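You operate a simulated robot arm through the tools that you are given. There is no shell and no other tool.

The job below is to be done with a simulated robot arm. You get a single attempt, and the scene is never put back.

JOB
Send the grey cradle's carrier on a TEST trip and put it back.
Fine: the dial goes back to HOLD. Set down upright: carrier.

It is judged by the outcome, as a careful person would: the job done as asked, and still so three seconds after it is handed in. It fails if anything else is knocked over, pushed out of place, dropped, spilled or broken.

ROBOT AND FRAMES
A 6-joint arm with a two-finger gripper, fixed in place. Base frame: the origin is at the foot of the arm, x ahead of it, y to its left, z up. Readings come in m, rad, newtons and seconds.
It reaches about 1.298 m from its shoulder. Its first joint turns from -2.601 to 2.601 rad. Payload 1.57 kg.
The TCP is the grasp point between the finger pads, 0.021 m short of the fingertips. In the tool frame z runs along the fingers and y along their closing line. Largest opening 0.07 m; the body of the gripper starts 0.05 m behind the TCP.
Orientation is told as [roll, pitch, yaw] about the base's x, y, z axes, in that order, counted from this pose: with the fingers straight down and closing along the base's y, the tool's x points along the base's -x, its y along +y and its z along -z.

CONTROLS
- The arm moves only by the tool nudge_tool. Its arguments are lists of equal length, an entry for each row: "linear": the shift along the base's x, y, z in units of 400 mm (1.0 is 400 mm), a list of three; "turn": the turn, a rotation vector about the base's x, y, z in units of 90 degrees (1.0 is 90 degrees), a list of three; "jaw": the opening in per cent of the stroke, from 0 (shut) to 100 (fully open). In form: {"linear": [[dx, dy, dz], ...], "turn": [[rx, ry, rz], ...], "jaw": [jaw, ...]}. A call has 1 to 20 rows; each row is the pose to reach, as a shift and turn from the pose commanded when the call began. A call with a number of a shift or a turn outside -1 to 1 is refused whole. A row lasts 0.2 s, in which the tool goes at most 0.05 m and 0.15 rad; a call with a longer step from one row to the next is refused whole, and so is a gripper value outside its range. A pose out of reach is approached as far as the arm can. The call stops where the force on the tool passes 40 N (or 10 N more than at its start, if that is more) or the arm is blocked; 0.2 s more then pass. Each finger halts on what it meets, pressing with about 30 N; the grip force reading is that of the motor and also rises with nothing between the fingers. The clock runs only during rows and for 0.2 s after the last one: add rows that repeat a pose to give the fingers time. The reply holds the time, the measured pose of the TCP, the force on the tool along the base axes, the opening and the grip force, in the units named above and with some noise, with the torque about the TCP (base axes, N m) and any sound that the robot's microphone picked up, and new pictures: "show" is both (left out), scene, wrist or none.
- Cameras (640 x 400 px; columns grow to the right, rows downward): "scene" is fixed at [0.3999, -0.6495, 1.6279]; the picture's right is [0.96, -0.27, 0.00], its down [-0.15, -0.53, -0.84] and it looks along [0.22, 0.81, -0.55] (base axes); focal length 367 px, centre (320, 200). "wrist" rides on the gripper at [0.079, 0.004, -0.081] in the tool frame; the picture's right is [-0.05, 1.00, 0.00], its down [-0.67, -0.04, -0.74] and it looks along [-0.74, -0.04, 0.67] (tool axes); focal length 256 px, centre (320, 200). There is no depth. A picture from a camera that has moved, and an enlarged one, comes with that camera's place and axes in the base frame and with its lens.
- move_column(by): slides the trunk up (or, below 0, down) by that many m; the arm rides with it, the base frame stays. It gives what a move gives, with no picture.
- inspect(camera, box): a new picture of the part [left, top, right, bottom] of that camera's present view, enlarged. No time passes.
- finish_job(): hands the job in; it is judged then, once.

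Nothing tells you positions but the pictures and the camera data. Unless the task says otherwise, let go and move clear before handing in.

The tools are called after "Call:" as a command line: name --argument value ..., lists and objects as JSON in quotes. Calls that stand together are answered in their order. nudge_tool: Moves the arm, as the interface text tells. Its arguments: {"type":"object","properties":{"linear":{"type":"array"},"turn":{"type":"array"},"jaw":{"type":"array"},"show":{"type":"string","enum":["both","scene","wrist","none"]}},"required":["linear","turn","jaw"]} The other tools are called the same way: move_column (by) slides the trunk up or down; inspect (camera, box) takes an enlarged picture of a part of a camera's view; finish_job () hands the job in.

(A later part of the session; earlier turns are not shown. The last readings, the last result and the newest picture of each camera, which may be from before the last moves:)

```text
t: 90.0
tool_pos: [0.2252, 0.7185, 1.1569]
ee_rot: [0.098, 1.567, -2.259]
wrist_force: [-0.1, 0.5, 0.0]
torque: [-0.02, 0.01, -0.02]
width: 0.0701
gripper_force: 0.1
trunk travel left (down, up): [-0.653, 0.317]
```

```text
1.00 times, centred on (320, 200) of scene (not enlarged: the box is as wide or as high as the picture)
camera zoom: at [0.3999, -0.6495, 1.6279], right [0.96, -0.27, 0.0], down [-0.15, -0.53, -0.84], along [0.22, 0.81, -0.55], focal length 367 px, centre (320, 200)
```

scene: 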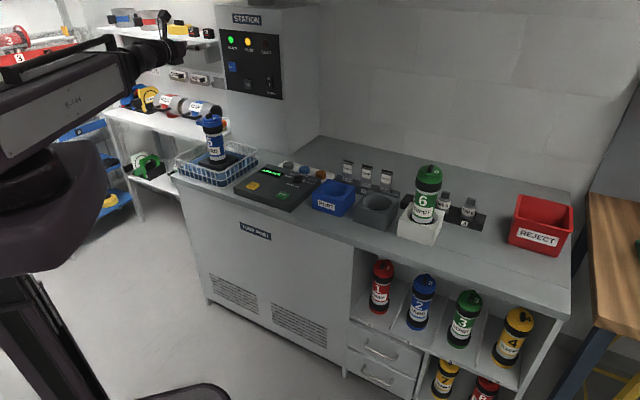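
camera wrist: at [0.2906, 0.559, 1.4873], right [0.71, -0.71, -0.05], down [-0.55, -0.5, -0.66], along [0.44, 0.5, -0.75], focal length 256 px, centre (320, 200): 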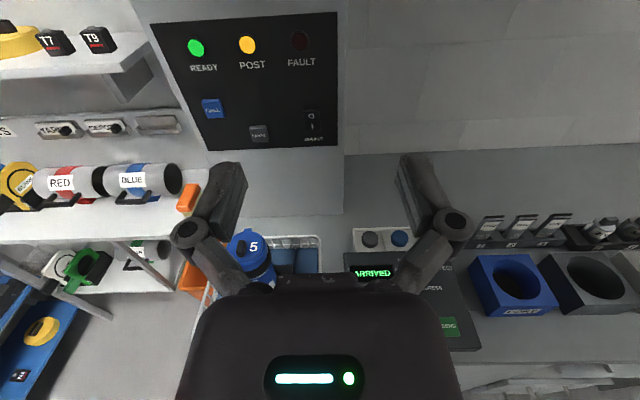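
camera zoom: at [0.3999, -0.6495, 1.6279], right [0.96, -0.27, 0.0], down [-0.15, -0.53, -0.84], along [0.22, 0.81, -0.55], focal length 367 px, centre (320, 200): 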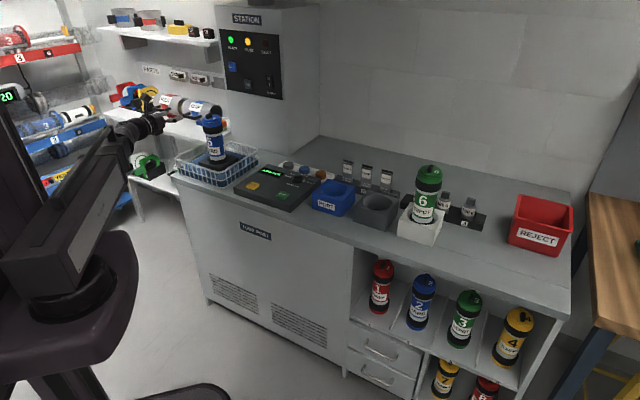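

The view along the approach is clear and the carrier is nearly centred. I'll lower to grasp height (z≈1.0).

Call:
move_column --by -0.157

Call:
inspect --camera "wrist" --box '[0, 0, 640, 400]'

Call:
inspect --camera "wrist" --box '[270, 0, 370, 70]'

Call:
inspect --camera "wrist" --box '[240, 50, 400, 170]'

Call:
inspect --camera "scene" --box '[120, 90, 270, 200]'

```text
t: 91.8
tool_pos: [0.2249, 0.7176, 1.0006]
ee_rot: [0.098, 1.566, -2.258]
wrist_force: [-0.6, 0.1, -0.9]
torque: [-0.02, -0.01, -0.05]
width: 0.0701
gripper_force: 0.0
trunk travel left (down, up): [-0.496, 0.474]
```

```text
1.00 times, centred on (320, 200) of wrist (not enlarged: the box is as wide or as high as the picture)
camera zoom: at [0.1702, 0.6576, 1.0803], right [0.71, -0.71, -0.05], down [-0.55, -0.5, -0.66], along [0.44, 0.5, -0.75], focal length 256 px, centre (320, 200)
```

zoom: 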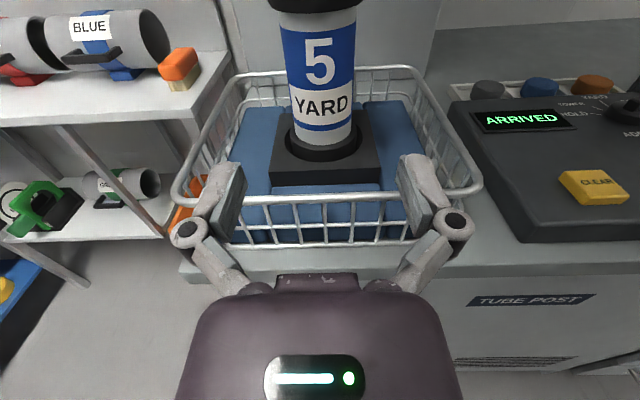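

```text
5.71 times, centred on (320, 35) of wrist
camera zoom: at [0.1702, 0.6576, 1.0803], right [0.71, -0.71, -0.05], down [-0.55, -0.5, -0.66], along [0.44, 0.5, -0.75], focal length 1463 px, centre (320, 1143)
```

zoom: 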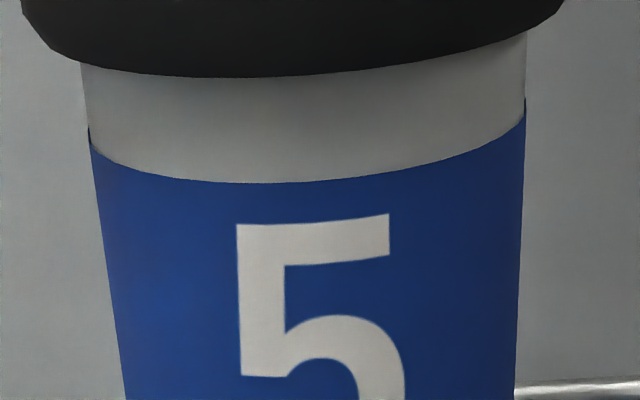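

```text
3.33 times, centred on (320, 110) of wrist
camera zoom: at [0.1702, 0.6576, 1.0803], right [0.71, -0.71, -0.05], down [-0.55, -0.5, -0.66], along [0.44, 0.5, -0.75], focal length 853 px, centre (320, 500)
```

zoom: 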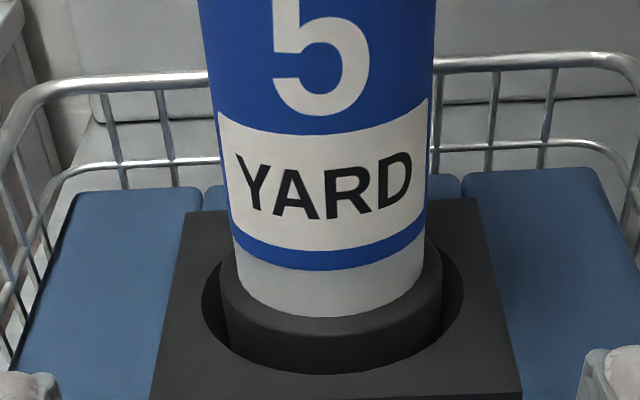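

```text
3.64 times, centred on (195, 145) of scene
camera zoom: at [0.3999, -0.6495, 1.6279], right [0.96, -0.27, 0.0], down [-0.15, -0.53, -0.84], along [0.22, 0.81, -0.55], focal length 1334 px, centre (774, 400)
```

zoom: 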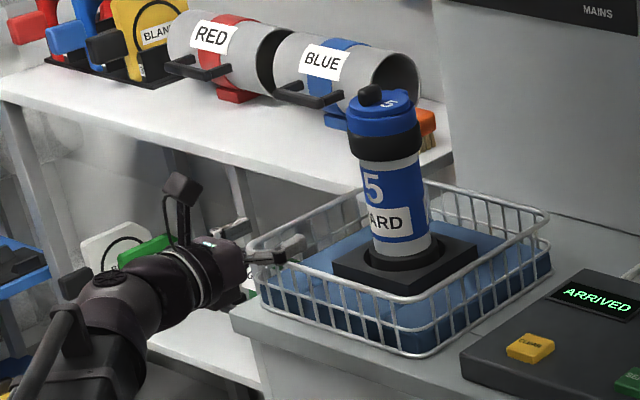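

The axis is about 0.177 m ahead and about 1 mm left, and the jaws pass well above the rim (0.94). I'll advance to 60 mm short and recheck.

Call:
nudge_tool --linear '[[0.051, 0.0526, 0], [0.1017, 0.1052, 0], [0.1525, 0.1577, 0], [0.2033, 0.2103, 0], [0.2033, 0.2103, 0]]' --turn '[[0, 0, 0], [0, 0, 0], [0, 0, 0], [0, 0, 0], [0, 0, 0]]' --jaw '[100, 100, 100, 100, 100]' --show "wrist"

Call:
inspect --camera "wrist" --box '[220, 60, 420, 220]'

Call:
inspect --camera "scene" --box '[150, 100, 260, 195]'

```text
t: 93.0
tool_pos: [0.3056, 0.8012, 1.0009]
ee_rot: [0.118, 1.568, -2.24]
wrist_force: [0.4, -0.2, -0.2]
torque: [0.05, -0.05, -0.02]
width: 0.0699
gripper_force: 0.2
trunk travel left (down, up): [-0.496, 0.474]
camera wrist: at [0.2514, 0.7413, 1.0802], right [0.71, -0.71, -0.05], down [-0.55, -0.5, -0.66], along [0.44, 0.5, -0.75], focal length 256 px, centre (320, 200)
```

wrist: 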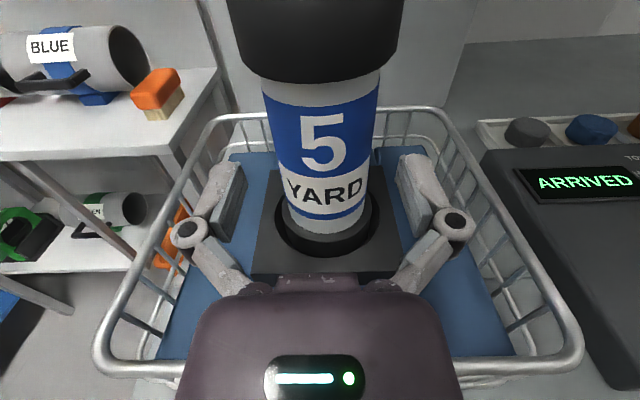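

```text
2.50 times, centred on (320, 140) of wrist
camera zoom: at [0.2514, 0.7413, 1.0802], right [0.71, -0.71, -0.05], down [-0.55, -0.5, -0.66], along [0.44, 0.5, -0.75], focal length 640 px, centre (320, 350)
```

zoom: 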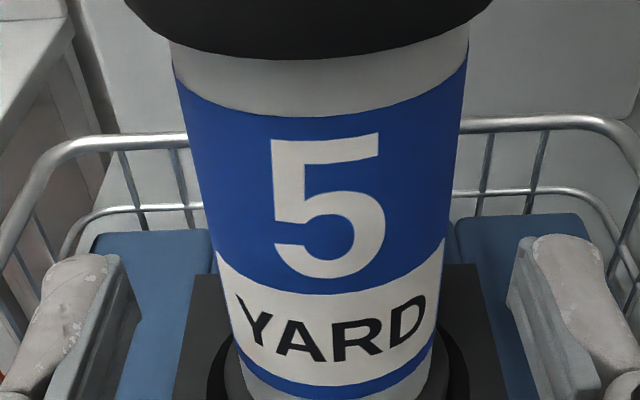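

```text
4.21 times, centred on (205, 148) of scene
camera zoom: at [0.3999, -0.6495, 1.6279], right [0.96, -0.27, 0.0], down [-0.15, -0.53, -0.84], along [0.22, 0.81, -0.55], focal length 1544 px, centre (804, 421)
```

zoom: 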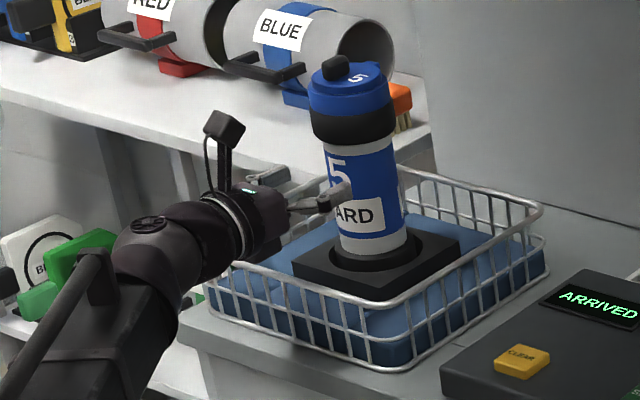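

Centred within half a millimetre. I'll advance 30 mm, check, then finish.

Call:
nudge_tool --linear '[[0.0267, 0.0264, 0], [0.0533, 0.0528, 0], [0.0533, 0.0528, 0]]' --turn '[[0, 0, 0], [0, 0, 0], [0, 0, 0]]' --jaw '[100, 100, 100]' --show "none"

Call:
inspect --camera "wrist" --box '[220, 80, 420, 240]'

```text
t: 93.8
tool_pos: [0.3262, 0.8232, 1.0004]
ee_rot: [0.148, 1.568, -2.209]
wrist_force: [0.1, -0.1, 0.8]
torque: [0.0, 0.03, 0.0]
width: 0.0701
gripper_force: 0.1
trunk travel left (down, up): [-0.496, 0.474]
```

```text
2.50 times, centred on (320, 160) of wrist
camera zoom: at [0.2722, 0.7631, 1.0803], right [0.71, -0.71, -0.05], down [-0.55, -0.5, -0.66], along [0.44, 0.5, -0.75], focal length 640 px, centre (320, 300)
```

zoom: 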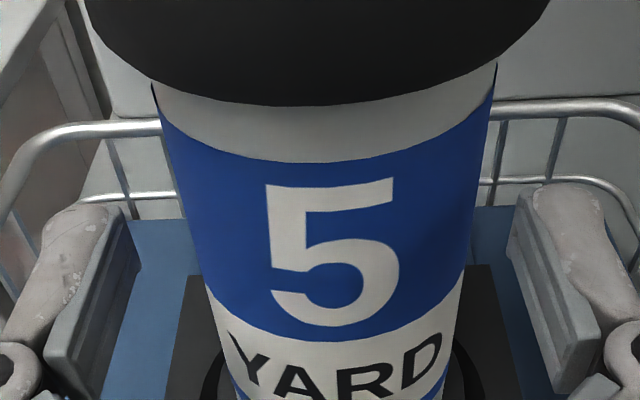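

Slight drift of about 1 mm, which I'll correct. I'll finish the last 33 mm and then close.

Call:
nudge_tool --linear '[[0.0016, -0.0016, 0], [0.021, 0.0178, 0], [0.0405, 0.0373, 0], [0.0599, 0.0567, 0], [0.0599, 0.0567, 0]]' --turn '[[0, 0, 0], [0, 0, 0], [0, 0, 0], [0, 0, 0], [0, 0, 0]]' --jaw '[100, 100, 100, 100, 100]' --show "wrist"

Call:
inspect --camera "scene" --box '[150, 100, 260, 195]'

```text
t: 95.0
tool_pos: [0.3512, 0.8449, 1.0012]
ee_rot: [0.125, 1.567, -2.231]
wrist_force: [0.1, -0.4, -0.9]
torque: [-0.01, 0.01, -0.01]
width: 0.0698
gripper_force: 0.1
trunk travel left (down, up): [-0.496, 0.474]
camera wrist: at [0.2965, 0.7857, 1.0803], right [0.71, -0.71, -0.05], down [-0.55, -0.5, -0.66], along [0.44, 0.5, -0.75], focal length 256 px, centre (320, 200)
```

wrist: 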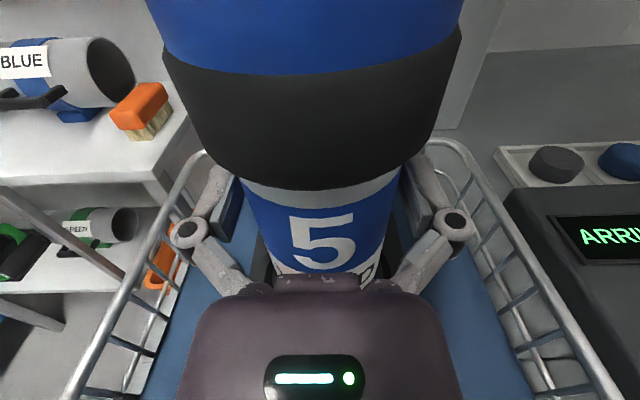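

```text
4.21 times, centred on (205, 148) of scene
camera zoom: at [0.3999, -0.6495, 1.6279], right [0.96, -0.27, 0.0], down [-0.15, -0.53, -0.84], along [0.22, 0.81, -0.55], focal length 1544 px, centre (804, 421)
```

zoom: 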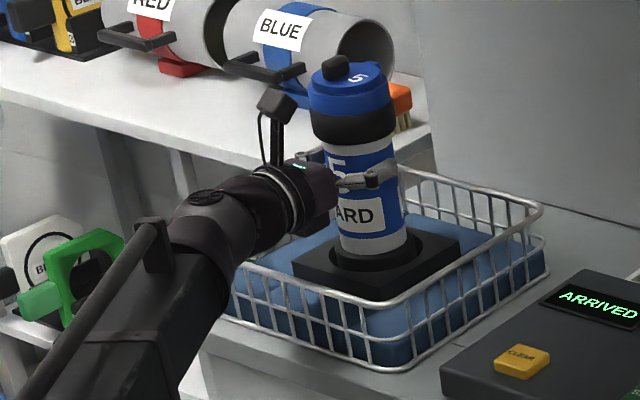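

The fingers straddle the body with no contact. I'll close on it now.

Call:
nudge_tool --linear '[[0, 0, 0], [0, 0, 0], [0, 0, 0], [0, 0, 0]]' --turn '[[0, 0, 0], [0, 0, 0], [0, 0, 0], [0, 0, 0]]' --jaw '[94, 88, 80, 80]' --show "none"

Call:
move_column --by 0.02

Call:
inspect --camera "scene" --box '[150, 100, 260, 195]'

```text
t: 96.0
tool_pos: [0.3508, 0.8462, 1.0008]
ee_rot: [0.135, 1.567, -2.22]
wrist_force: [-1.4, -0.9, -0.3]
torque: [-0.16, 0.05, 0.0]
width: 0.0646
gripper_force: 29.8
trunk travel left (down, up): [-0.496, 0.474]
```

```text
t: 96.7
tool_pos: [0.3515, 0.8457, 1.0214]
ee_rot: [0.131, 1.568, -2.224]
wrist_force: [-0.1, -1.1, -2.1]
torque: [-0.01, 0.02, 0.0]
width: 0.0646
gripper_force: 30.2
trunk travel left (down, up): [-0.516, 0.454]
```

```text
4.21 times, centred on (205, 148) of scene
camera zoom: at [0.3999, -0.6495, 1.6279], right [0.96, -0.27, 0.0], down [-0.15, -0.53, -0.84], along [0.22, 0.81, -0.55], focal length 1544 px, centre (804, 421)
```

zoom: 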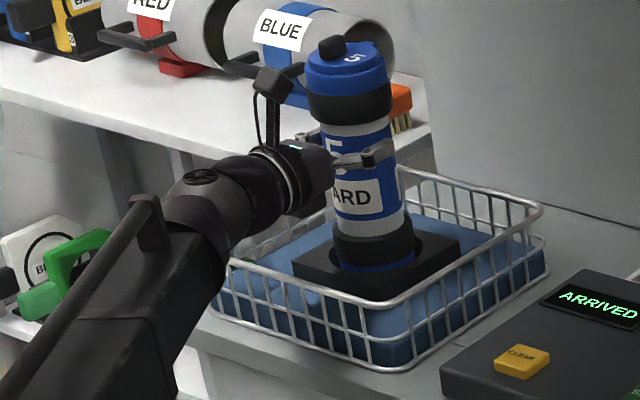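

Lifting cleanly with no slip. I'll raise it 0.10 m more to clear the rim and then carry it right, parallel to the counter, back to the grey cradle.

Call:
move_column --by 0.1

Call:
inspect --camera "scene" --box '[150, 70, 310, 200]'

```text
t: 98.0
tool_pos: [0.3513, 0.8467, 1.1194]
ee_rot: [0.155, 1.566, -2.205]
wrist_force: [-0.1, 0.3, -2.2]
torque: [-0.02, 0.03, 0.04]
width: 0.0647
gripper_force: 30.5
trunk travel left (down, up): [-0.616, 0.354]
```

```text
3.08 times, centred on (230, 135) of scene
camera zoom: at [0.3999, -0.6495, 1.6279], right [0.96, -0.27, 0.0], down [-0.15, -0.53, -0.84], along [0.22, 0.81, -0.55], focal length 1128 px, centre (597, 400)
```

zoom: 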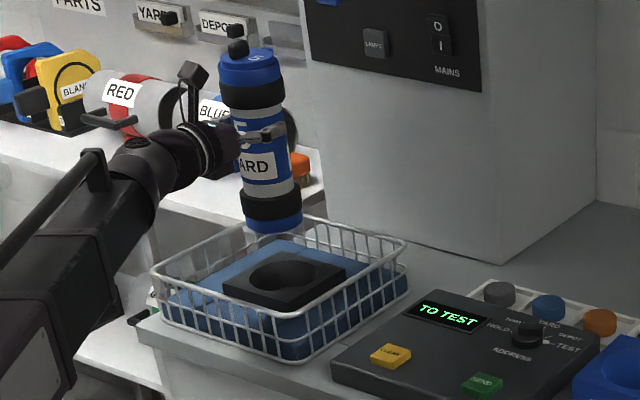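

The carrier is well above the basket and the display dropped back to "TO TEST". I'll carry it right in two stages.

Call:
nudge_tool --linear '[[0.05, -0.05, 0], [0.125, -0.126, 0], [0.2, -0.201, 0], [0.275, -0.277, 0], [0.35, -0.352, 0], [0.425, -0.428, 0], [0.5, -0.503, 0], [0.575, -0.579, 0], [0.652, -0.656, 0], [0.652, -0.656, 0]]' --turn '[[0, 0, 0], [0, 0, 0], [0, 0, 0], [0, 0, 0], [0, 0, 0], [0, 0, 0], [0, 0, 0], [0, 0, 0], [0, 0, 0], [0, 0, 0]]' --jaw '[60, 60, 60, 60, 60, 60, 60, 60, 60, 60]' --show "both"

```text
t: 100.2
tool_pos: [0.6133, 0.5827, 1.1195]
ee_rot: [-0.025, 1.569, -2.381]
wrist_force: [0.3, -0.9, -2.4]
torque: [-0.01, 0.02, 0.0]
width: 0.0649
gripper_force: 29.8
trunk travel left (down, up): [-0.616, 0.354]
camera wrist: at [0.5585, 0.523, 1.2003], right [0.71, -0.71, -0.05], down [-0.55, -0.5, -0.66], along [0.44, 0.5, -0.75], focal length 256 px, centre (320, 200)
```

scene: 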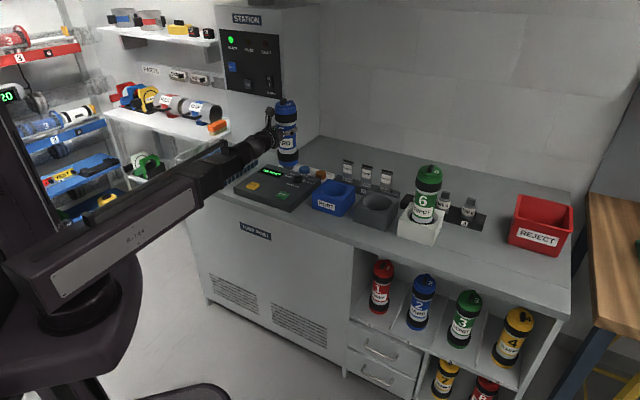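
wrist: 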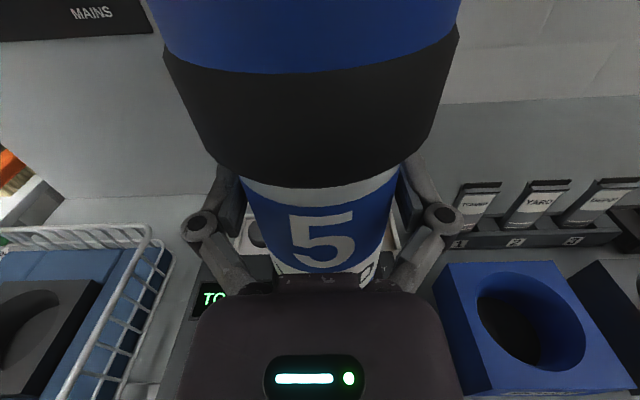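

Halfway across and steady. I'll continue to above the grey cradle.

Call:
nudge_tool --linear '[[0.06, -0.06, 0], [0.135, -0.136, 0], [0.21, -0.211, 0], [0.285, -0.287, 0], [0.36, -0.362, 0], [0.435, -0.438, 0], [0.51, -0.513, 0], [0.585, -0.589, 0], [0.649, -0.6535, 0], [0.649, -0.6535, 0]]' --turn '[[0, 0, 0], [0, 0, 0], [0, 0, 0], [0, 0, 0], [0, 0, 0], [0, 0, 0], [0, 0, 0], [0, 0, 0], [0, 0, 0], [0, 0, 0]]' --jaw '[60, 60, 60, 60, 60, 60, 60, 60, 60, 60]' --show "both"

Call:
inspect --camera "scene" --box '[340, 130, 440, 240]'

```text
t: 102.5
tool_pos: [0.8706, 0.3235, 1.1204]
ee_rot: [0.038, 1.569, -2.318]
wrist_force: [-0.1, -0.2, -2.5]
torque: [-0.03, -0.01, -0.03]
width: 0.0645
gripper_force: 29.9
trunk travel left (down, up): [-0.616, 0.354]
camera wrist: at [0.8171, 0.2627, 1.2003], right [0.71, -0.71, -0.05], down [-0.55, -0.5, -0.66], along [0.44, 0.5, -0.75], focal length 256 px, centre (320, 200)
```

scene: 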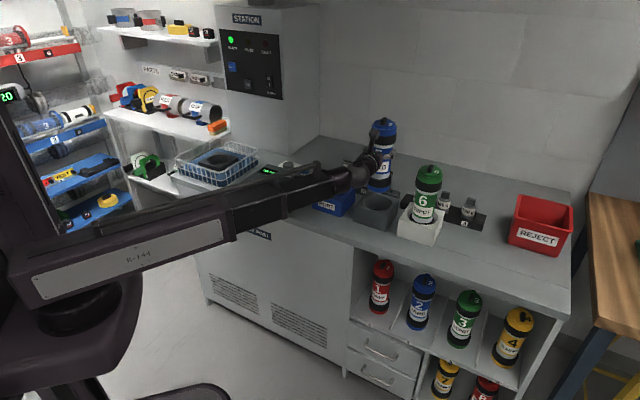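
wrist: 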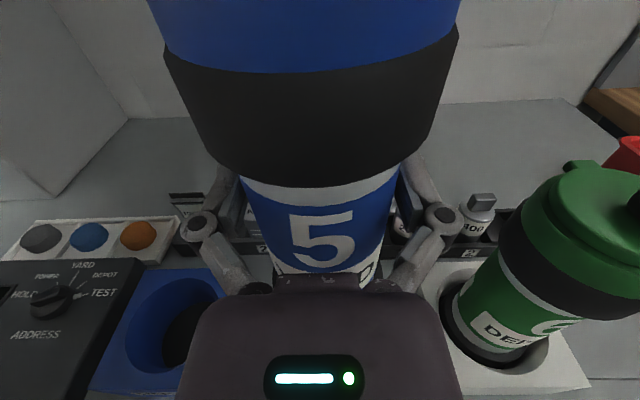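

```text
3.64 times, centred on (390, 185) of scene
camera zoom: at [0.3999, -0.6495, 1.6279], right [0.96, -0.27, 0.0], down [-0.15, -0.53, -0.84], along [0.22, 0.81, -0.55], focal length 1334 px, centre (66, 254)
```

zoom: 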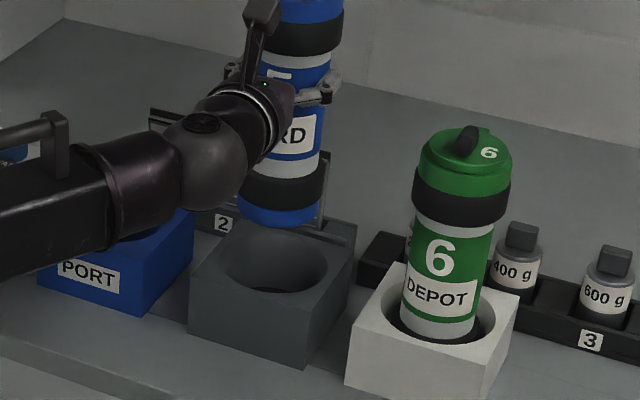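

I'm about 2 mm short of where the carrier originally stood. I'll make that small correction and then lower in stages.

Call:
nudge_tool --linear '[[0.0043, -0.0033, 0], [0.0043, -0.0033, 0], [0.0043, -0.0033, 0]]' --turn '[[0, 0, 0], [0, 0, 0], [0, 0, 0]]' --jaw '[60, 60, 60]' --show "wrist"

Call:
move_column --by -0.06

Call:
inspect --camera "scene" --box '[345, 150, 425, 230]'

```text
t: 103.2
tool_pos: [0.8726, 0.3216, 1.1212]
ee_rot: [0.061, 1.568, -2.294]
wrist_force: [0.4, 0.1, -2.5]
torque: [-0.02, 0.02, 0.06]
width: 0.0646
gripper_force: 29.9
trunk travel left (down, up): [-0.616, 0.354]
camera wrist: at [0.8188, 0.2613, 1.2002], right [0.71, -0.71, -0.05], down [-0.55, -0.5, -0.66], along [0.44, 0.5, -0.75], focal length 256 px, centre (320, 200)
```

wrist: 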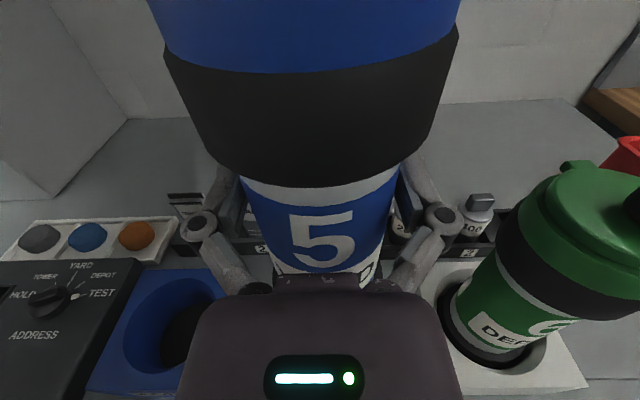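

```text
t: 104.2
tool_pos: [0.8732, 0.3218, 1.0608]
ee_rot: [0.069, 1.567, -2.287]
wrist_force: [-0.3, 0.5, -2.7]
torque: [0.02, 0.03, -0.01]
width: 0.0646
gripper_force: 30.1
trunk travel left (down, up): [-0.556, 0.414]
```

```text
5.00 times, centred on (385, 190) of scene
camera zoom: at [0.3999, -0.6495, 1.6279], right [0.96, -0.27, 0.0], down [-0.15, -0.53, -0.84], along [0.22, 0.81, -0.55], focal length 1834 px, centre (-5, 250)
```

zoom: 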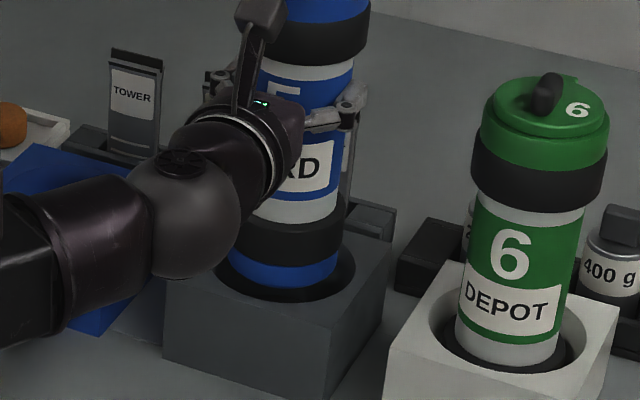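

The base is entering the cradle hole, centred. I'll continue lowering and watch for contact.

Call:
move_column --by -0.03

Call:
move_column --by -0.015

Call:
move_column --by -0.006

```text
t: 105.0
tool_pos: [0.8727, 0.3218, 1.0304]
ee_rot: [0.065, 1.57, -2.293]
wrist_force: [-0.4, 0.8, -2.5]
torque: [-0.01, 0.04, -0.04]
width: 0.0648
gripper_force: 30.2
trunk travel left (down, up): [-0.526, 0.444]
```

```text
t: 105.6
tool_pos: [0.8738, 0.3214, 1.0162]
ee_rot: [0.072, 1.569, -2.286]
wrist_force: [-0.6, -0.5, -2.3]
torque: [-0.03, 0.02, -0.02]
width: 0.0649
gripper_force: 30.2
trunk travel left (down, up): [-0.511, 0.459]
```

```text
t: 106.2
tool_pos: [0.8734, 0.3209, 1.0094]
ee_rot: [0.067, 1.569, -2.29]
wrist_force: [0.1, -0.8, -2.5]
torque: [0.02, 0.04, 0.0]
width: 0.0647
gripper_force: 29.6
trunk travel left (down, up): [-0.505, 0.465]
```

Call:
move_column --by -0.003

Call:
move_column --by -0.002

Call:
inspect --camera "scene" --box '[345, 150, 425, 230]'

```text
t: 106.7
tool_pos: [0.8731, 0.3216, 1.0067]
ee_rot: [0.059, 1.569, -2.297]
wrist_force: [0.9, 0.3, -3.1]
torque: [-0.05, 0.0, 0.02]
width: 0.0646
gripper_force: 29.6
trunk travel left (down, up): [-0.502, 0.468]
```

```text
t: 107.2
tool_pos: [0.8731, 0.3211, 1.0045]
ee_rot: [0.065, 1.569, -2.294]
wrist_force: [0.8, -0.4, -2.3]
torque: [-0.05, 0.02, -0.04]
width: 0.0646
gripper_force: 30.1
trunk travel left (down, up): [-0.5, 0.47]
```

```text
5.00 times, centred on (385, 190) of scene
camera zoom: at [0.3999, -0.6495, 1.6279], right [0.96, -0.27, 0.0], down [-0.15, -0.53, -0.84], along [0.22, 0.81, -0.55], focal length 1834 px, centre (-5, 250)
```

zoom: 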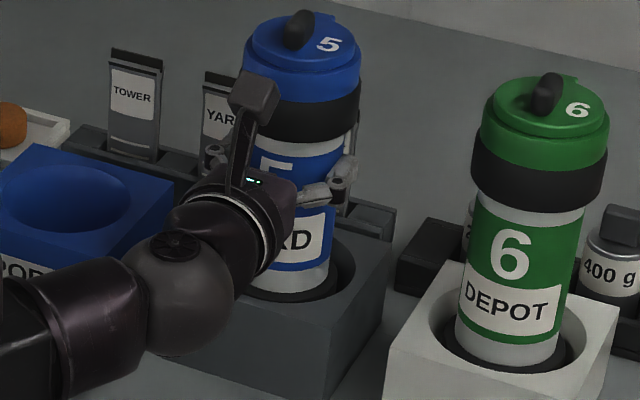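

The lid is nearly at its original height, so I'll keep lowering in 2 mm steps until the floor takes the load.

Call:
move_column --by -0.002

Call:
move_column --by -0.002

```text
t: 107.7
tool_pos: [0.8722, 0.3213, 1.0022]
ee_rot: [0.063, 1.568, -2.292]
wrist_force: [0.3, -0.2, -3.0]
torque: [-0.03, 0.01, 0.0]
width: 0.0645
gripper_force: 30.1
trunk travel left (down, up): [-0.498, 0.472]
```

```text
t: 108.3
tool_pos: [0.8736, 0.3207, 1.0002]
ee_rot: [0.002, 1.569, -2.355]
wrist_force: [1.0, -0.4, -0.4]
torque: [0.02, 0.01, -0.06]
width: 0.0646
gripper_force: 30.3
trunk travel left (down, up): [-0.496, 0.474]
```

The floor has now taken the weight (load went from -2.5 to about 0 N). I'll open the jaws.

Call:
nudge_tool --linear '[[0, 0, 0], [0, 0, 0], [0, 0, 0], [0, 0, 0]]' --turn '[[0, 0, 0], [0, 0, 0], [0, 0, 0], [0, 0, 0]]' --jaw '[95, 100, 100, 100]' --show "wrist"

Call:
inspect --camera "scene" --box '[345, 150, 425, 230]'

```text
t: 109.3
tool_pos: [0.8725, 0.3205, 1.0]
ee_rot: [0.113, 1.57, -2.247]
wrist_force: [-0.1, 0.1, 0.3]
torque: [0.0, 0.01, 0.02]
width: 0.0701
gripper_force: 0.0
trunk travel left (down, up): [-0.496, 0.474]
camera wrist: at [0.8186, 0.2612, 1.0804], right [0.71, -0.71, -0.05], down [-0.55, -0.5, -0.66], along [0.44, 0.5, -0.75], focal length 256 px, centre (320, 200)
```

wrist: 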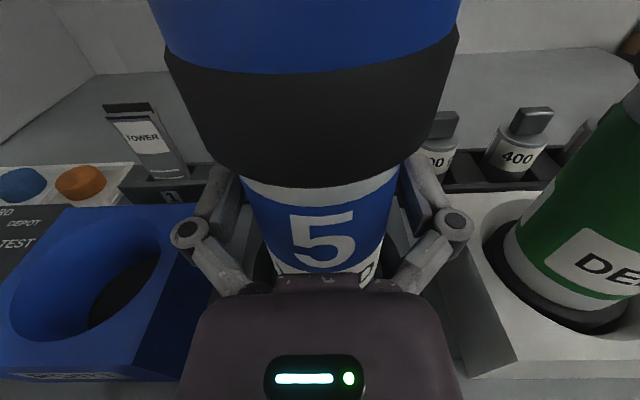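

```text
5.00 times, centred on (385, 190) of scene
camera zoom: at [0.3999, -0.6495, 1.6279], right [0.96, -0.27, 0.0], down [-0.15, -0.53, -0.84], along [0.22, 0.81, -0.55], focal length 1834 px, centre (-5, 250)
```

zoom: 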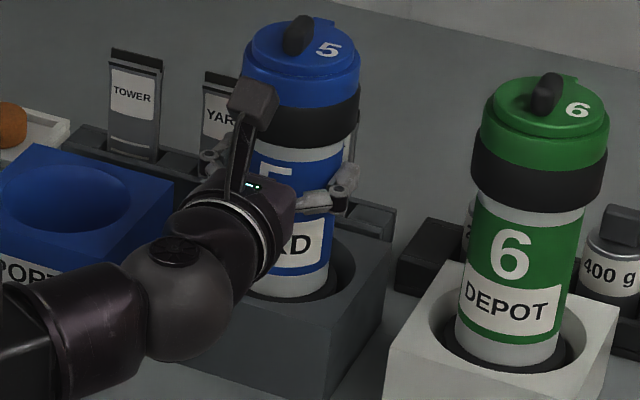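

Carrier 5 is standing upright in the grey cradle. I'll back straight out slowly.

Call:
nudge_tool --linear '[[-0.035, -0.035, 0], [-0.07, -0.07, 0], [-0.12, -0.12, 0], [-0.17, -0.17, 0], [-0.22, -0.22, 0], [-0.25, -0.25, 0], [-0.25, -0.25, 0]]' --turn '[[0, 0, 0], [0, 0, 0], [0, 0, 0], [0, 0, 0], [0, 0, 0], [0, 0, 0], [0, 0, 0]]' --jaw '[100, 100, 100, 100, 100, 100, 100]' --show "wrist"

Call:
inspect --camera "scene" --box '[330, 130, 450, 240]'

```text
t: 110.9
tool_pos: [0.7722, 0.221, 1.0002]
ee_rot: [0.105, 1.569, -2.252]
wrist_force: [0.6, -0.6, 0.2]
torque: [-0.03, -0.03, 0.04]
width: 0.0697
gripper_force: 0.0
trunk travel left (down, up): [-0.496, 0.474]
camera wrist: at [0.7186, 0.1612, 1.0805], right [0.71, -0.71, -0.05], down [-0.55, -0.5, -0.67], along [0.44, 0.5, -0.74], focal length 256 px, centre (320, 200)
```

wrist: 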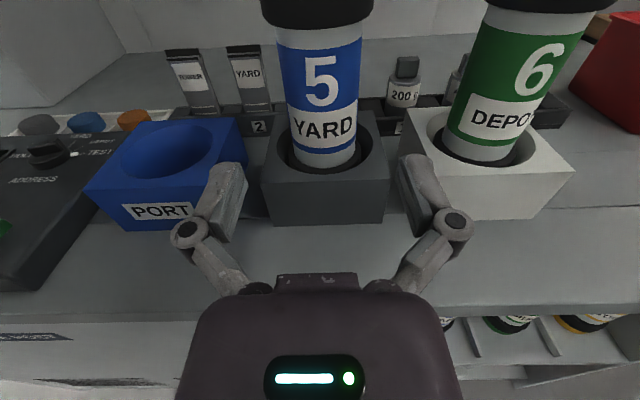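

```text
3.64 times, centred on (390, 185) of scene
camera zoom: at [0.3999, -0.6495, 1.6279], right [0.96, -0.27, 0.0], down [-0.15, -0.53, -0.84], along [0.22, 0.81, -0.55], focal length 1334 px, centre (66, 254)
```

zoom: 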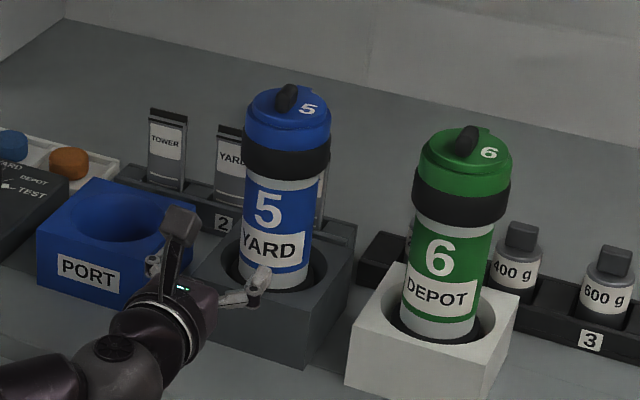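

Carrier 5 is upright and back in the grey cradle. Now I'll raise the trunk and tip the tool down to return the dial to HOLD.

Call:
move_column --by 0.24

Call:
nudge_tool --linear '[[-0.0028, -0.0028, -0.0604], [-0.0111, -0.0111, -0.1197], [-0.0249, -0.0249, -0.177], [-0.0438, -0.0438, -0.2313], [-0.0676, -0.0676, -0.2816], [-0.0958, -0.0958, -0.327], [-0.1279, -0.1279, -0.3669], [-0.1635, -0.1635, -0.4005], [-0.2019, -0.2019, -0.4273], [-0.2424, -0.2424, -0.4467], [-0.2843, -0.2843, -0.4585], [-0.327, -0.327, -0.4625], [-0.327, -0.327, -0.4625]]' --turn '[[-0.0589, 0.0589, 0], [-0.1179, 0.1179, 0], [-0.1768, 0.1768, 0], [-0.2357, 0.2357, 0], [-0.2946, 0.2946, 0], [-0.3536, 0.3536, 0], [-0.4125, 0.4125, 0], [-0.4714, 0.4714, 0], [-0.5303, 0.5303, 0], [-0.5893, 0.5893, 0], [-0.6482, 0.6482, 0], [-0.7071, 0.7071, 0], [-0.7071, 0.7071, 0]]' --jaw '[100, 100, 90, 90, 80, 80, 70, 70, 60, 60, 60, 60, 60]' --show "scene"

```text
t: 113.4
tool_pos: [0.7728, 0.2227, 1.2416]
ee_rot: [0.114, 1.57, -2.244]
wrist_force: [0.2, -0.5, 0.8]
torque: [-0.01, 0.0, 0.03]
width: 0.0702
gripper_force: 0.0
trunk travel left (down, up): [-0.736, 0.234]
```

```text
t: 116.2
tool_pos: [0.6417, 0.0898, 1.055]
ee_rot: [0.0, -0.003, -2.357]
wrist_force: [0.2, 0.5, -0.2]
torque: [-0.02, -0.03, 0.02]
width: 0.0422
gripper_force: 0.1
trunk travel left (down, up): [-0.736, 0.234]
```

scene: 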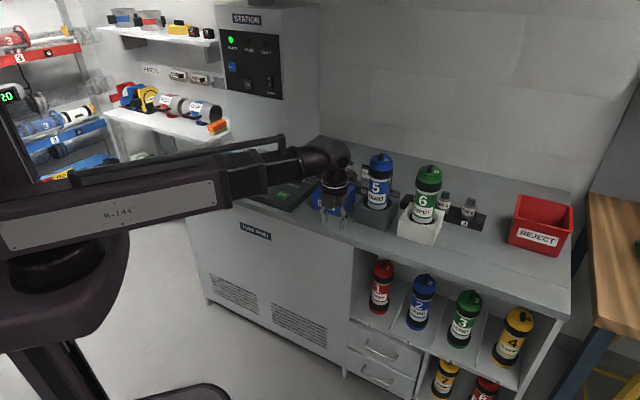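

Vertical again. I'll swing to the dial, turning the wrist back to the yaw that matched the rib at TEST (-0.455 rad).

Call:
nudge_tool --linear '[[0.001, 0.03, 0], [0.002, 0.08, 0], [0.003, 0.13, 0], [0.004, 0.185, 0], [0.005, 0.24, 0], [0.006, 0.295, 0], [0.007, 0.35, 0], [0.008, 0.405, 0], [0.009, 0.46, 0], [0.01, 0.515, 0], [0.011, 0.57, 0], [0.012, 0.625, 0], [0.012, 0.625, 0]]' --turn '[[0, 0, 0.067], [0, 0, 0.133], [0, 0, 0.2], [0, 0, 0.267], [0, 0, 0.333], [0, 0, 0.4], [0, 0, 0.467], [0, 0, 0.533], [0, 0, 0.6], [0, 0, 0.667], [0, 0, 0.733], [0, 0, 0.8], [0, 0, 0.8]]' --jaw '[60, 60, 60, 60, 60, 60, 60, 60, 60, 60, 60, 60, 60]' --show "none"

```text
t: 119.0
tool_pos: [0.6464, 0.3405, 1.0559]
ee_rot: [0.0, -0.004, -1.098]
wrist_force: [-1.1, 0.3, 0.3]
torque: [-0.03, -0.01, 0.03]
width: 0.0419
gripper_force: 0.1
trunk travel left (down, up): [-0.736, 0.234]
```

Call:
nudge_tool --linear '[[0.002, 0.08, 0], [0.003, 0.16, 0], [0.005, 0.24, 0], [0.006, 0.32, 0], [0.008, 0.4, 0], [0.009, 0.48, 0], [0.01, 0.56, 0], [0.0115, 0.6438, 0], [0.0115, 0.6438, 0]]' --turn '[[0, 0, 0.051], [0, 0, 0.102], [0, 0, 0.153], [0, 0, 0.205], [0, 0, 0.256], [0, 0, 0.307], [0, 0, 0.358], [0, 0, 0.4093], [0, 0, 0.4093]]' --jaw '[60, 60, 60, 60, 60, 60, 60, 60, 60]' --show "wrist"

Call:
inspect --camera "wrist" --box '[250, 0, 390, 90]'

```text
t: 121.0
tool_pos: [0.6521, 0.597, 1.0552]
ee_rot: [0.0, 0.0, -0.456]
wrist_force: [-0.4, -0.2, -0.3]
torque: [0.04, 0.0, -0.02]
width: 0.0419
gripper_force: 0.1
trunk travel left (down, up): [-0.736, 0.234]
camera wrist: at [0.5823, 0.6368, 1.1363], right [0.49, 0.87, 0.0], down [0.58, -0.32, 0.75], along [0.65, -0.36, -0.67], focal length 256 px, centre (320, 200)
```

wrist: 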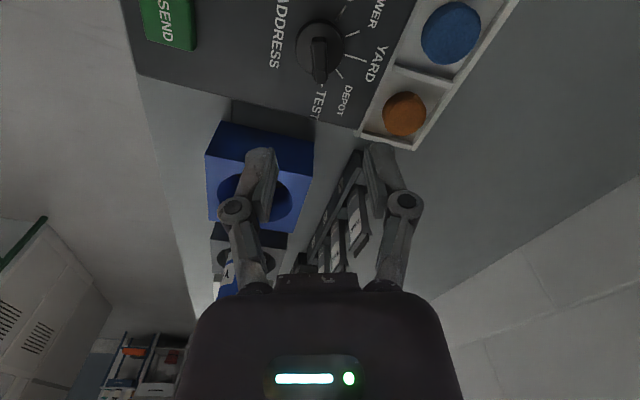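

```text
4.44 times, centred on (320, 45) of wrist
camera zoom: at [0.5823, 0.6368, 1.1363], right [0.49, 0.87, 0.0], down [0.58, -0.32, 0.75], along [0.65, -0.36, -0.67], focal length 1138 px, centre (320, 889)
```

zoom: 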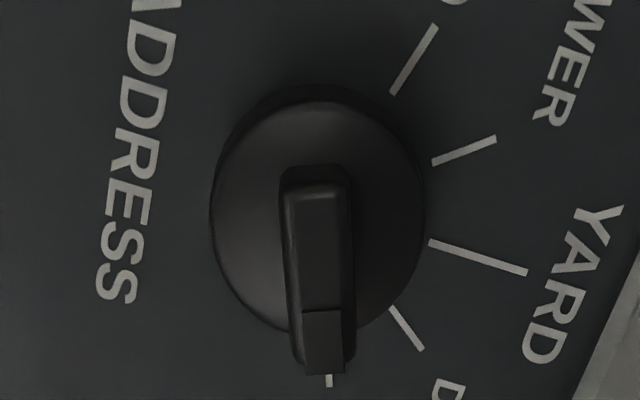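

The rib is aligned with the tool, and the axis is within about 1 mm. I'll nudge onto the previous centre and lower to the earlier gripping height (z≈0.924).

Call:
nudge_tool --linear '[[-0.0018, -0.003, 0], [-0.0018, -0.003, 0]]' --turn '[[0, 0, 0], [0, 0, 0]]' --jaw '[60, 60]' --show "none"

Call:
move_column --by -0.1

Call:
inspect --camera "wrist" --box '[220, 60, 420, 260]'

```text
t: 121.6
tool_pos: [0.6506, 0.5972, 1.0558]
ee_rot: [-0.001, -0.002, -0.455]
wrist_force: [-0.1, -0.1, 0.1]
torque: [0.0, 0.0, -0.01]
width: 0.0419
gripper_force: 0.0
trunk travel left (down, up): [-0.736, 0.234]
```

```text
t: 122.9
tool_pos: [0.6515, 0.5963, 0.955]
ee_rot: [0.0, -0.001, -0.457]
wrist_force: [-0.5, 0.6, -0.1]
torque: [-0.01, -0.02, -0.03]
width: 0.042
gripper_force: 0.2
trunk travel left (down, up): [-0.636, 0.334]
```

```text
2.00 times, centred on (320, 160) of wrist
camera zoom: at [0.5816, 0.6357, 1.0363], right [0.49, 0.87, 0.0], down [0.58, -0.33, 0.75], along [0.65, -0.36, -0.67], focal length 512 px, centre (320, 280)
```

zoom: 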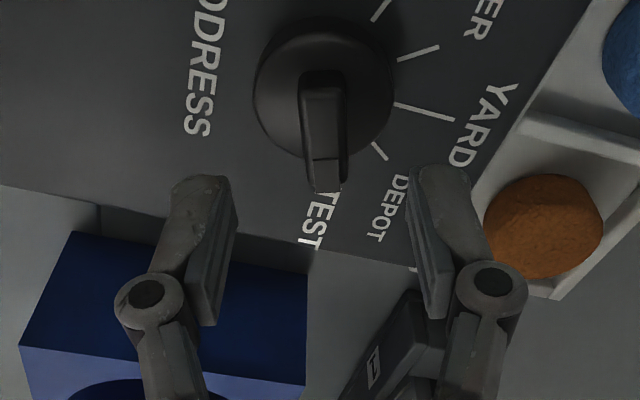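

Call:
move_column --by -0.03

Call:
nudge_tool --linear '[[0.0009, 0.0018, 0], [0.0009, 0.0018, 0], [0.0009, 0.0018, 0], [0.0009, 0.0018, 0], [0.0009, 0.0018, 0]]' --turn '[[0, 0, 0], [0, 0, 0], [0, 0, 0], [0, 0, 0], [0, 0, 0]]' --jaw '[60, 30, 15, 0, 0]' --show "wrist"

```text
t: 123.6
tool_pos: [0.6517, 0.5976, 0.9254]
ee_rot: [0.0, -0.002, -0.456]
wrist_force: [0.3, -0.8, 0.6]
torque: [0.01, -0.01, -0.03]
width: 0.042
gripper_force: 0.1
trunk travel left (down, up): [-0.606, 0.364]
```

```text
t: 124.8
tool_pos: [0.6518, 0.5971, 0.9251]
ee_rot: [0.001, -0.001, -0.457]
wrist_force: [0.6, -0.4, 0.4]
torque: [-0.02, -0.01, 0.4]
width: 0.0129
gripper_force: 31.8
trunk travel left (down, up): [-0.606, 0.364]
camera wrist: at [0.582, 0.6366, 1.0062], right [0.49, 0.87, 0.0], down [0.58, -0.32, 0.75], along [0.65, -0.36, -0.67], focal length 256 px, centre (320, 200)
```

wrist: 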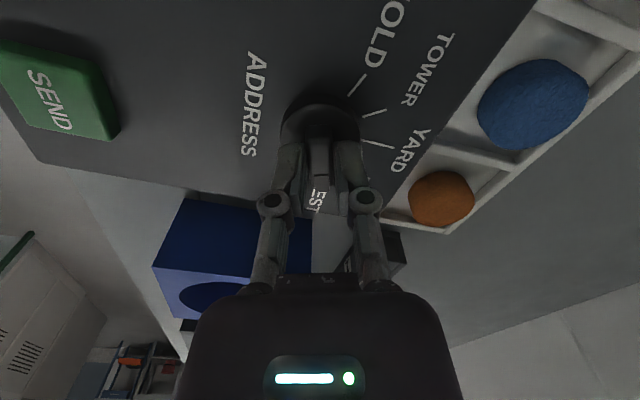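

The rib is gripped with low forces. I'll turn counter-clockwise 70° first.

Call:
nudge_tool --linear '[[0, 0, 0], [0, 0, 0], [0, 0, 0], [0, 0, 0], [0, 0, 0], [0, 0, 0], [0, 0, 0], [0, 0, 0], [0, 0, 0], [0, 0, 0], [0, 0, 0]]' --turn '[[0, 0, 0.078], [0, 0, 0.156], [0, 0, 0.233], [0, 0, 0.311], [0, 0, 0.389], [0, 0, 0.467], [0, 0, 0.544], [0, 0, 0.622], [0, 0, 0.7], [0, 0, 0.778], [0, 0, 0.778]]' --jaw '[0, 0, 0, 0, 0, 0, 0, 0, 0, 0, 0]' --show "wrist"

```text
t: 127.2
tool_pos: [0.651, 0.599, 0.9251]
ee_rot: [-0.001, -0.004, 0.767]
wrist_force: [7.1, 17.0, 13.0]
torque: [0.29, -0.09, 0.02]
width: 0.0132
gripper_force: 32.0
trunk travel left (down, up): [-0.606, 0.364]
camera wrist: at [0.5911, 0.5465, 1.0061], right [-0.66, 0.76, 0.0], down [0.5, 0.44, 0.75], along [0.56, 0.49, -0.66], focal length 256 px, centre (320, 200)
```

wrist: 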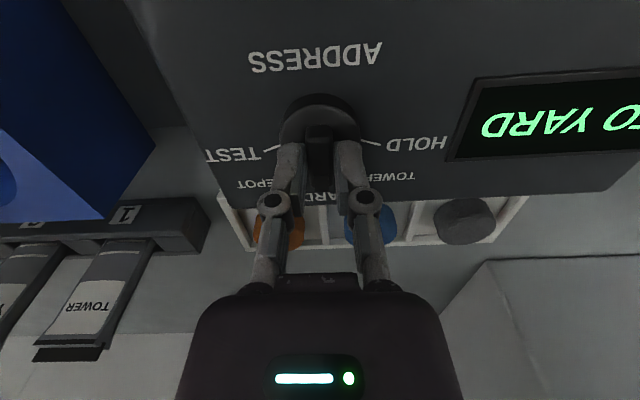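

At YARD as expected ("TO YARD"), with a modest side load. I'll relieve it with a 1 mm shift and turn the remaining 70° to HOLD.

Call:
nudge_tool --linear '[[0.001, 0.003, 0], [0.001, 0.003, 0]]' --turn '[[0, 0, 0], [0, 0, 0]]' --jaw '[0, 0]' --show "none"

Call:
move_column --by 0.001

```text
t: 127.8
tool_pos: [0.6518, 0.5973, 0.9257]
ee_rot: [0.0, -0.002, 0.766]
wrist_force: [0.9, 7.8, 5.3]
torque: [0.77, -0.69, 0.04]
width: 0.013
gripper_force: 32.3
trunk travel left (down, up): [-0.606, 0.364]
```

```text
t: 128.3
tool_pos: [0.6513, 0.5978, 0.9241]
ee_rot: [-0.001, 0.001, 0.765]
wrist_force: [-7.0, -0.4, -15.0]
torque: [0.48, -0.37, -0.01]
width: 0.0132
gripper_force: 31.9
trunk travel left (down, up): [-0.607, 0.363]
```

Call:
move_column --by -0.0007

Call:
nudge_tool --linear '[[0, 0, 0], [0, 0, 0], [0, 0, 0], [0, 0, 0], [0, 0, 0], [0, 0, 0], [0, 0, 0], [0, 0, 0], [0, 0, 0], [0, 0, 0], [0, 0, 0]]' --turn '[[0, 0, 0.078], [0, 0, 0.156], [0, 0, 0.233], [0, 0, 0.311], [0, 0, 0.389], [0, 0, 0.467], [0, 0, 0.544], [0, 0, 0.622], [0, 0, 0.7], [0, 0, 0.778], [0, 0, 0.778]]' --jaw '[0, 0, 0, 0, 0, 0, 0, 0, 0, 0, 0]' --show "both"

Call:
inspect --camera "scene" --box '[225, 150, 345, 215]'

```text
t: 128.9
tool_pos: [0.6523, 0.5987, 0.9242]
ee_rot: [-0.001, 0.002, 0.766]
wrist_force: [-8.0, -2.8, -10.7]
torque: [-0.59, 0.69, 0.0]
width: 0.0131
gripper_force: 32.8
trunk travel left (down, up): [-0.606, 0.364]
```

```text
t: 131.3
tool_pos: [0.6505, 0.6007, 0.9252]
ee_rot: [0.004, 0.001, 1.99]
wrist_force: [-27.0, -7.7, -21.4]
torque: [-0.01, 0.48, -0.04]
width: 0.013
gripper_force: 31.9
trunk travel left (down, up): [-0.606, 0.364]
camera wrist: at [0.6791, 0.525, 1.0067], right [-0.93, -0.36, 0.0], down [-0.24, 0.62, 0.74], along [-0.27, 0.69, -0.67], focal length 256 px, centre (320, 200)
```

scene: 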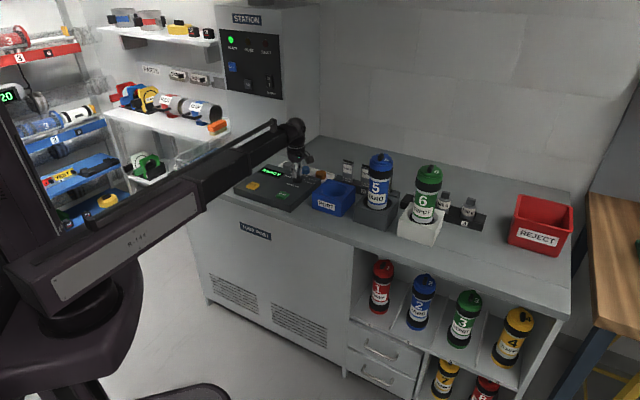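
wrist: 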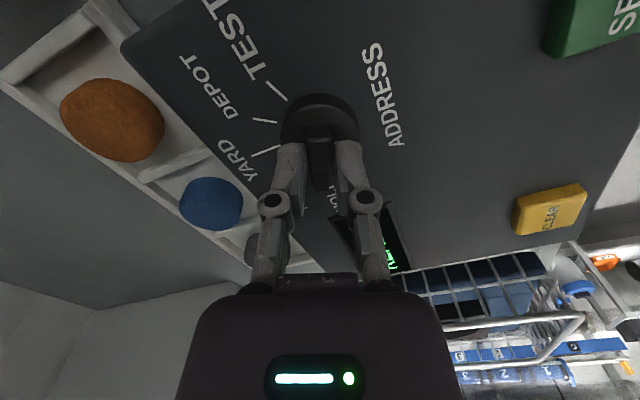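

```text
5.33 times, centred on (285, 182) of scene
camera zoom: at [0.3999, -0.6495, 1.6279], right [0.96, -0.27, 0.0], down [-0.15, -0.53, -0.84], along [0.22, 0.81, -0.55], focal length 1956 px, centre (507, 293)
```

zoom: 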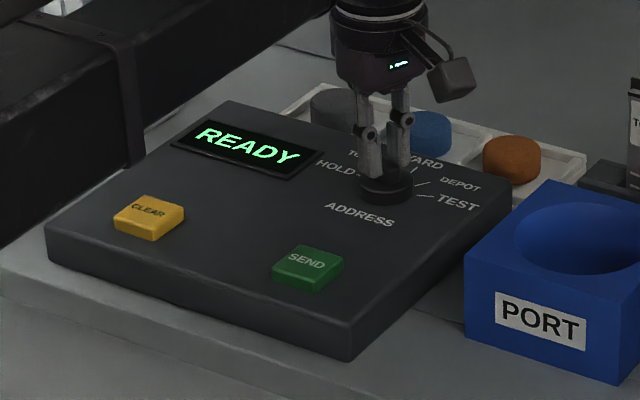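

The display reads READY again, so the dial is on HOLD. I'll release the rib and raise clear.

Call:
nudge_tool --linear '[[0, 0, 0], [0, 0, 0], [0, 0, 0], [0, 0, 0], [0, 0, 0]]' --turn '[[0, 0, 0], [0, 0, 0], [0, 0, 0], [0, 0, 0], [0, 0, 0]]' --jaw '[20, 40, 60, 60, 60]' --show "none"

Call:
move_column --by 0.13

Call:
inspect --camera "scene" --box '[225, 150, 345, 215]'

Call:
inspect --camera "wrist" --box '[250, 0, 390, 90]'

```text
t: 132.5
tool_pos: [0.6527, 0.5978, 0.9243]
ee_rot: [-0.001, -0.002, 1.989]
wrist_force: [0.2, 1.3, -0.3]
torque: [0.01, 0.02, 0.02]
width: 0.0421
gripper_force: 0.1
trunk travel left (down, up): [-0.606, 0.364]
```

```text
t: 134.0
tool_pos: [0.6522, 0.5984, 1.0548]
ee_rot: [0.001, -0.002, 1.988]
wrist_force: [0.5, 0.2, -0.3]
torque: [-0.01, -0.02, -0.01]
width: 0.0419
gripper_force: 0.0
trunk travel left (down, up): [-0.736, 0.234]
```

```text
5.33 times, centred on (285, 182) of scene
camera zoom: at [0.3999, -0.6495, 1.6279], right [0.96, -0.27, 0.0], down [-0.15, -0.53, -0.84], along [0.22, 0.81, -0.55], focal length 1956 px, centre (507, 293)
```

zoom: 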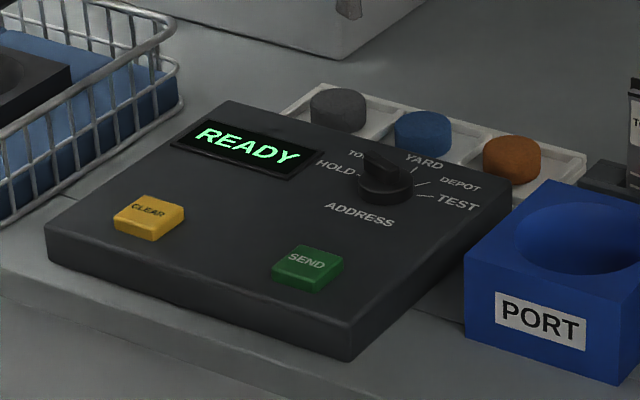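

```text
4.44 times, centred on (320, 45) of wrist
camera zoom: at [0.6807, 0.5245, 1.1364], right [-0.93, -0.36, 0.0], down [-0.24, 0.62, 0.75], along [-0.27, 0.7, -0.67], focal length 1138 px, centre (320, 889)
```

zoom: 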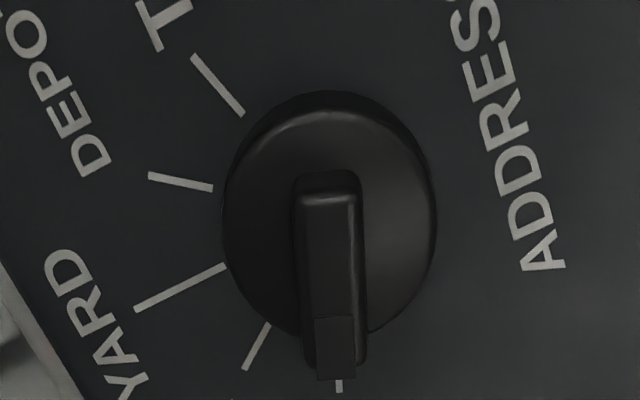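

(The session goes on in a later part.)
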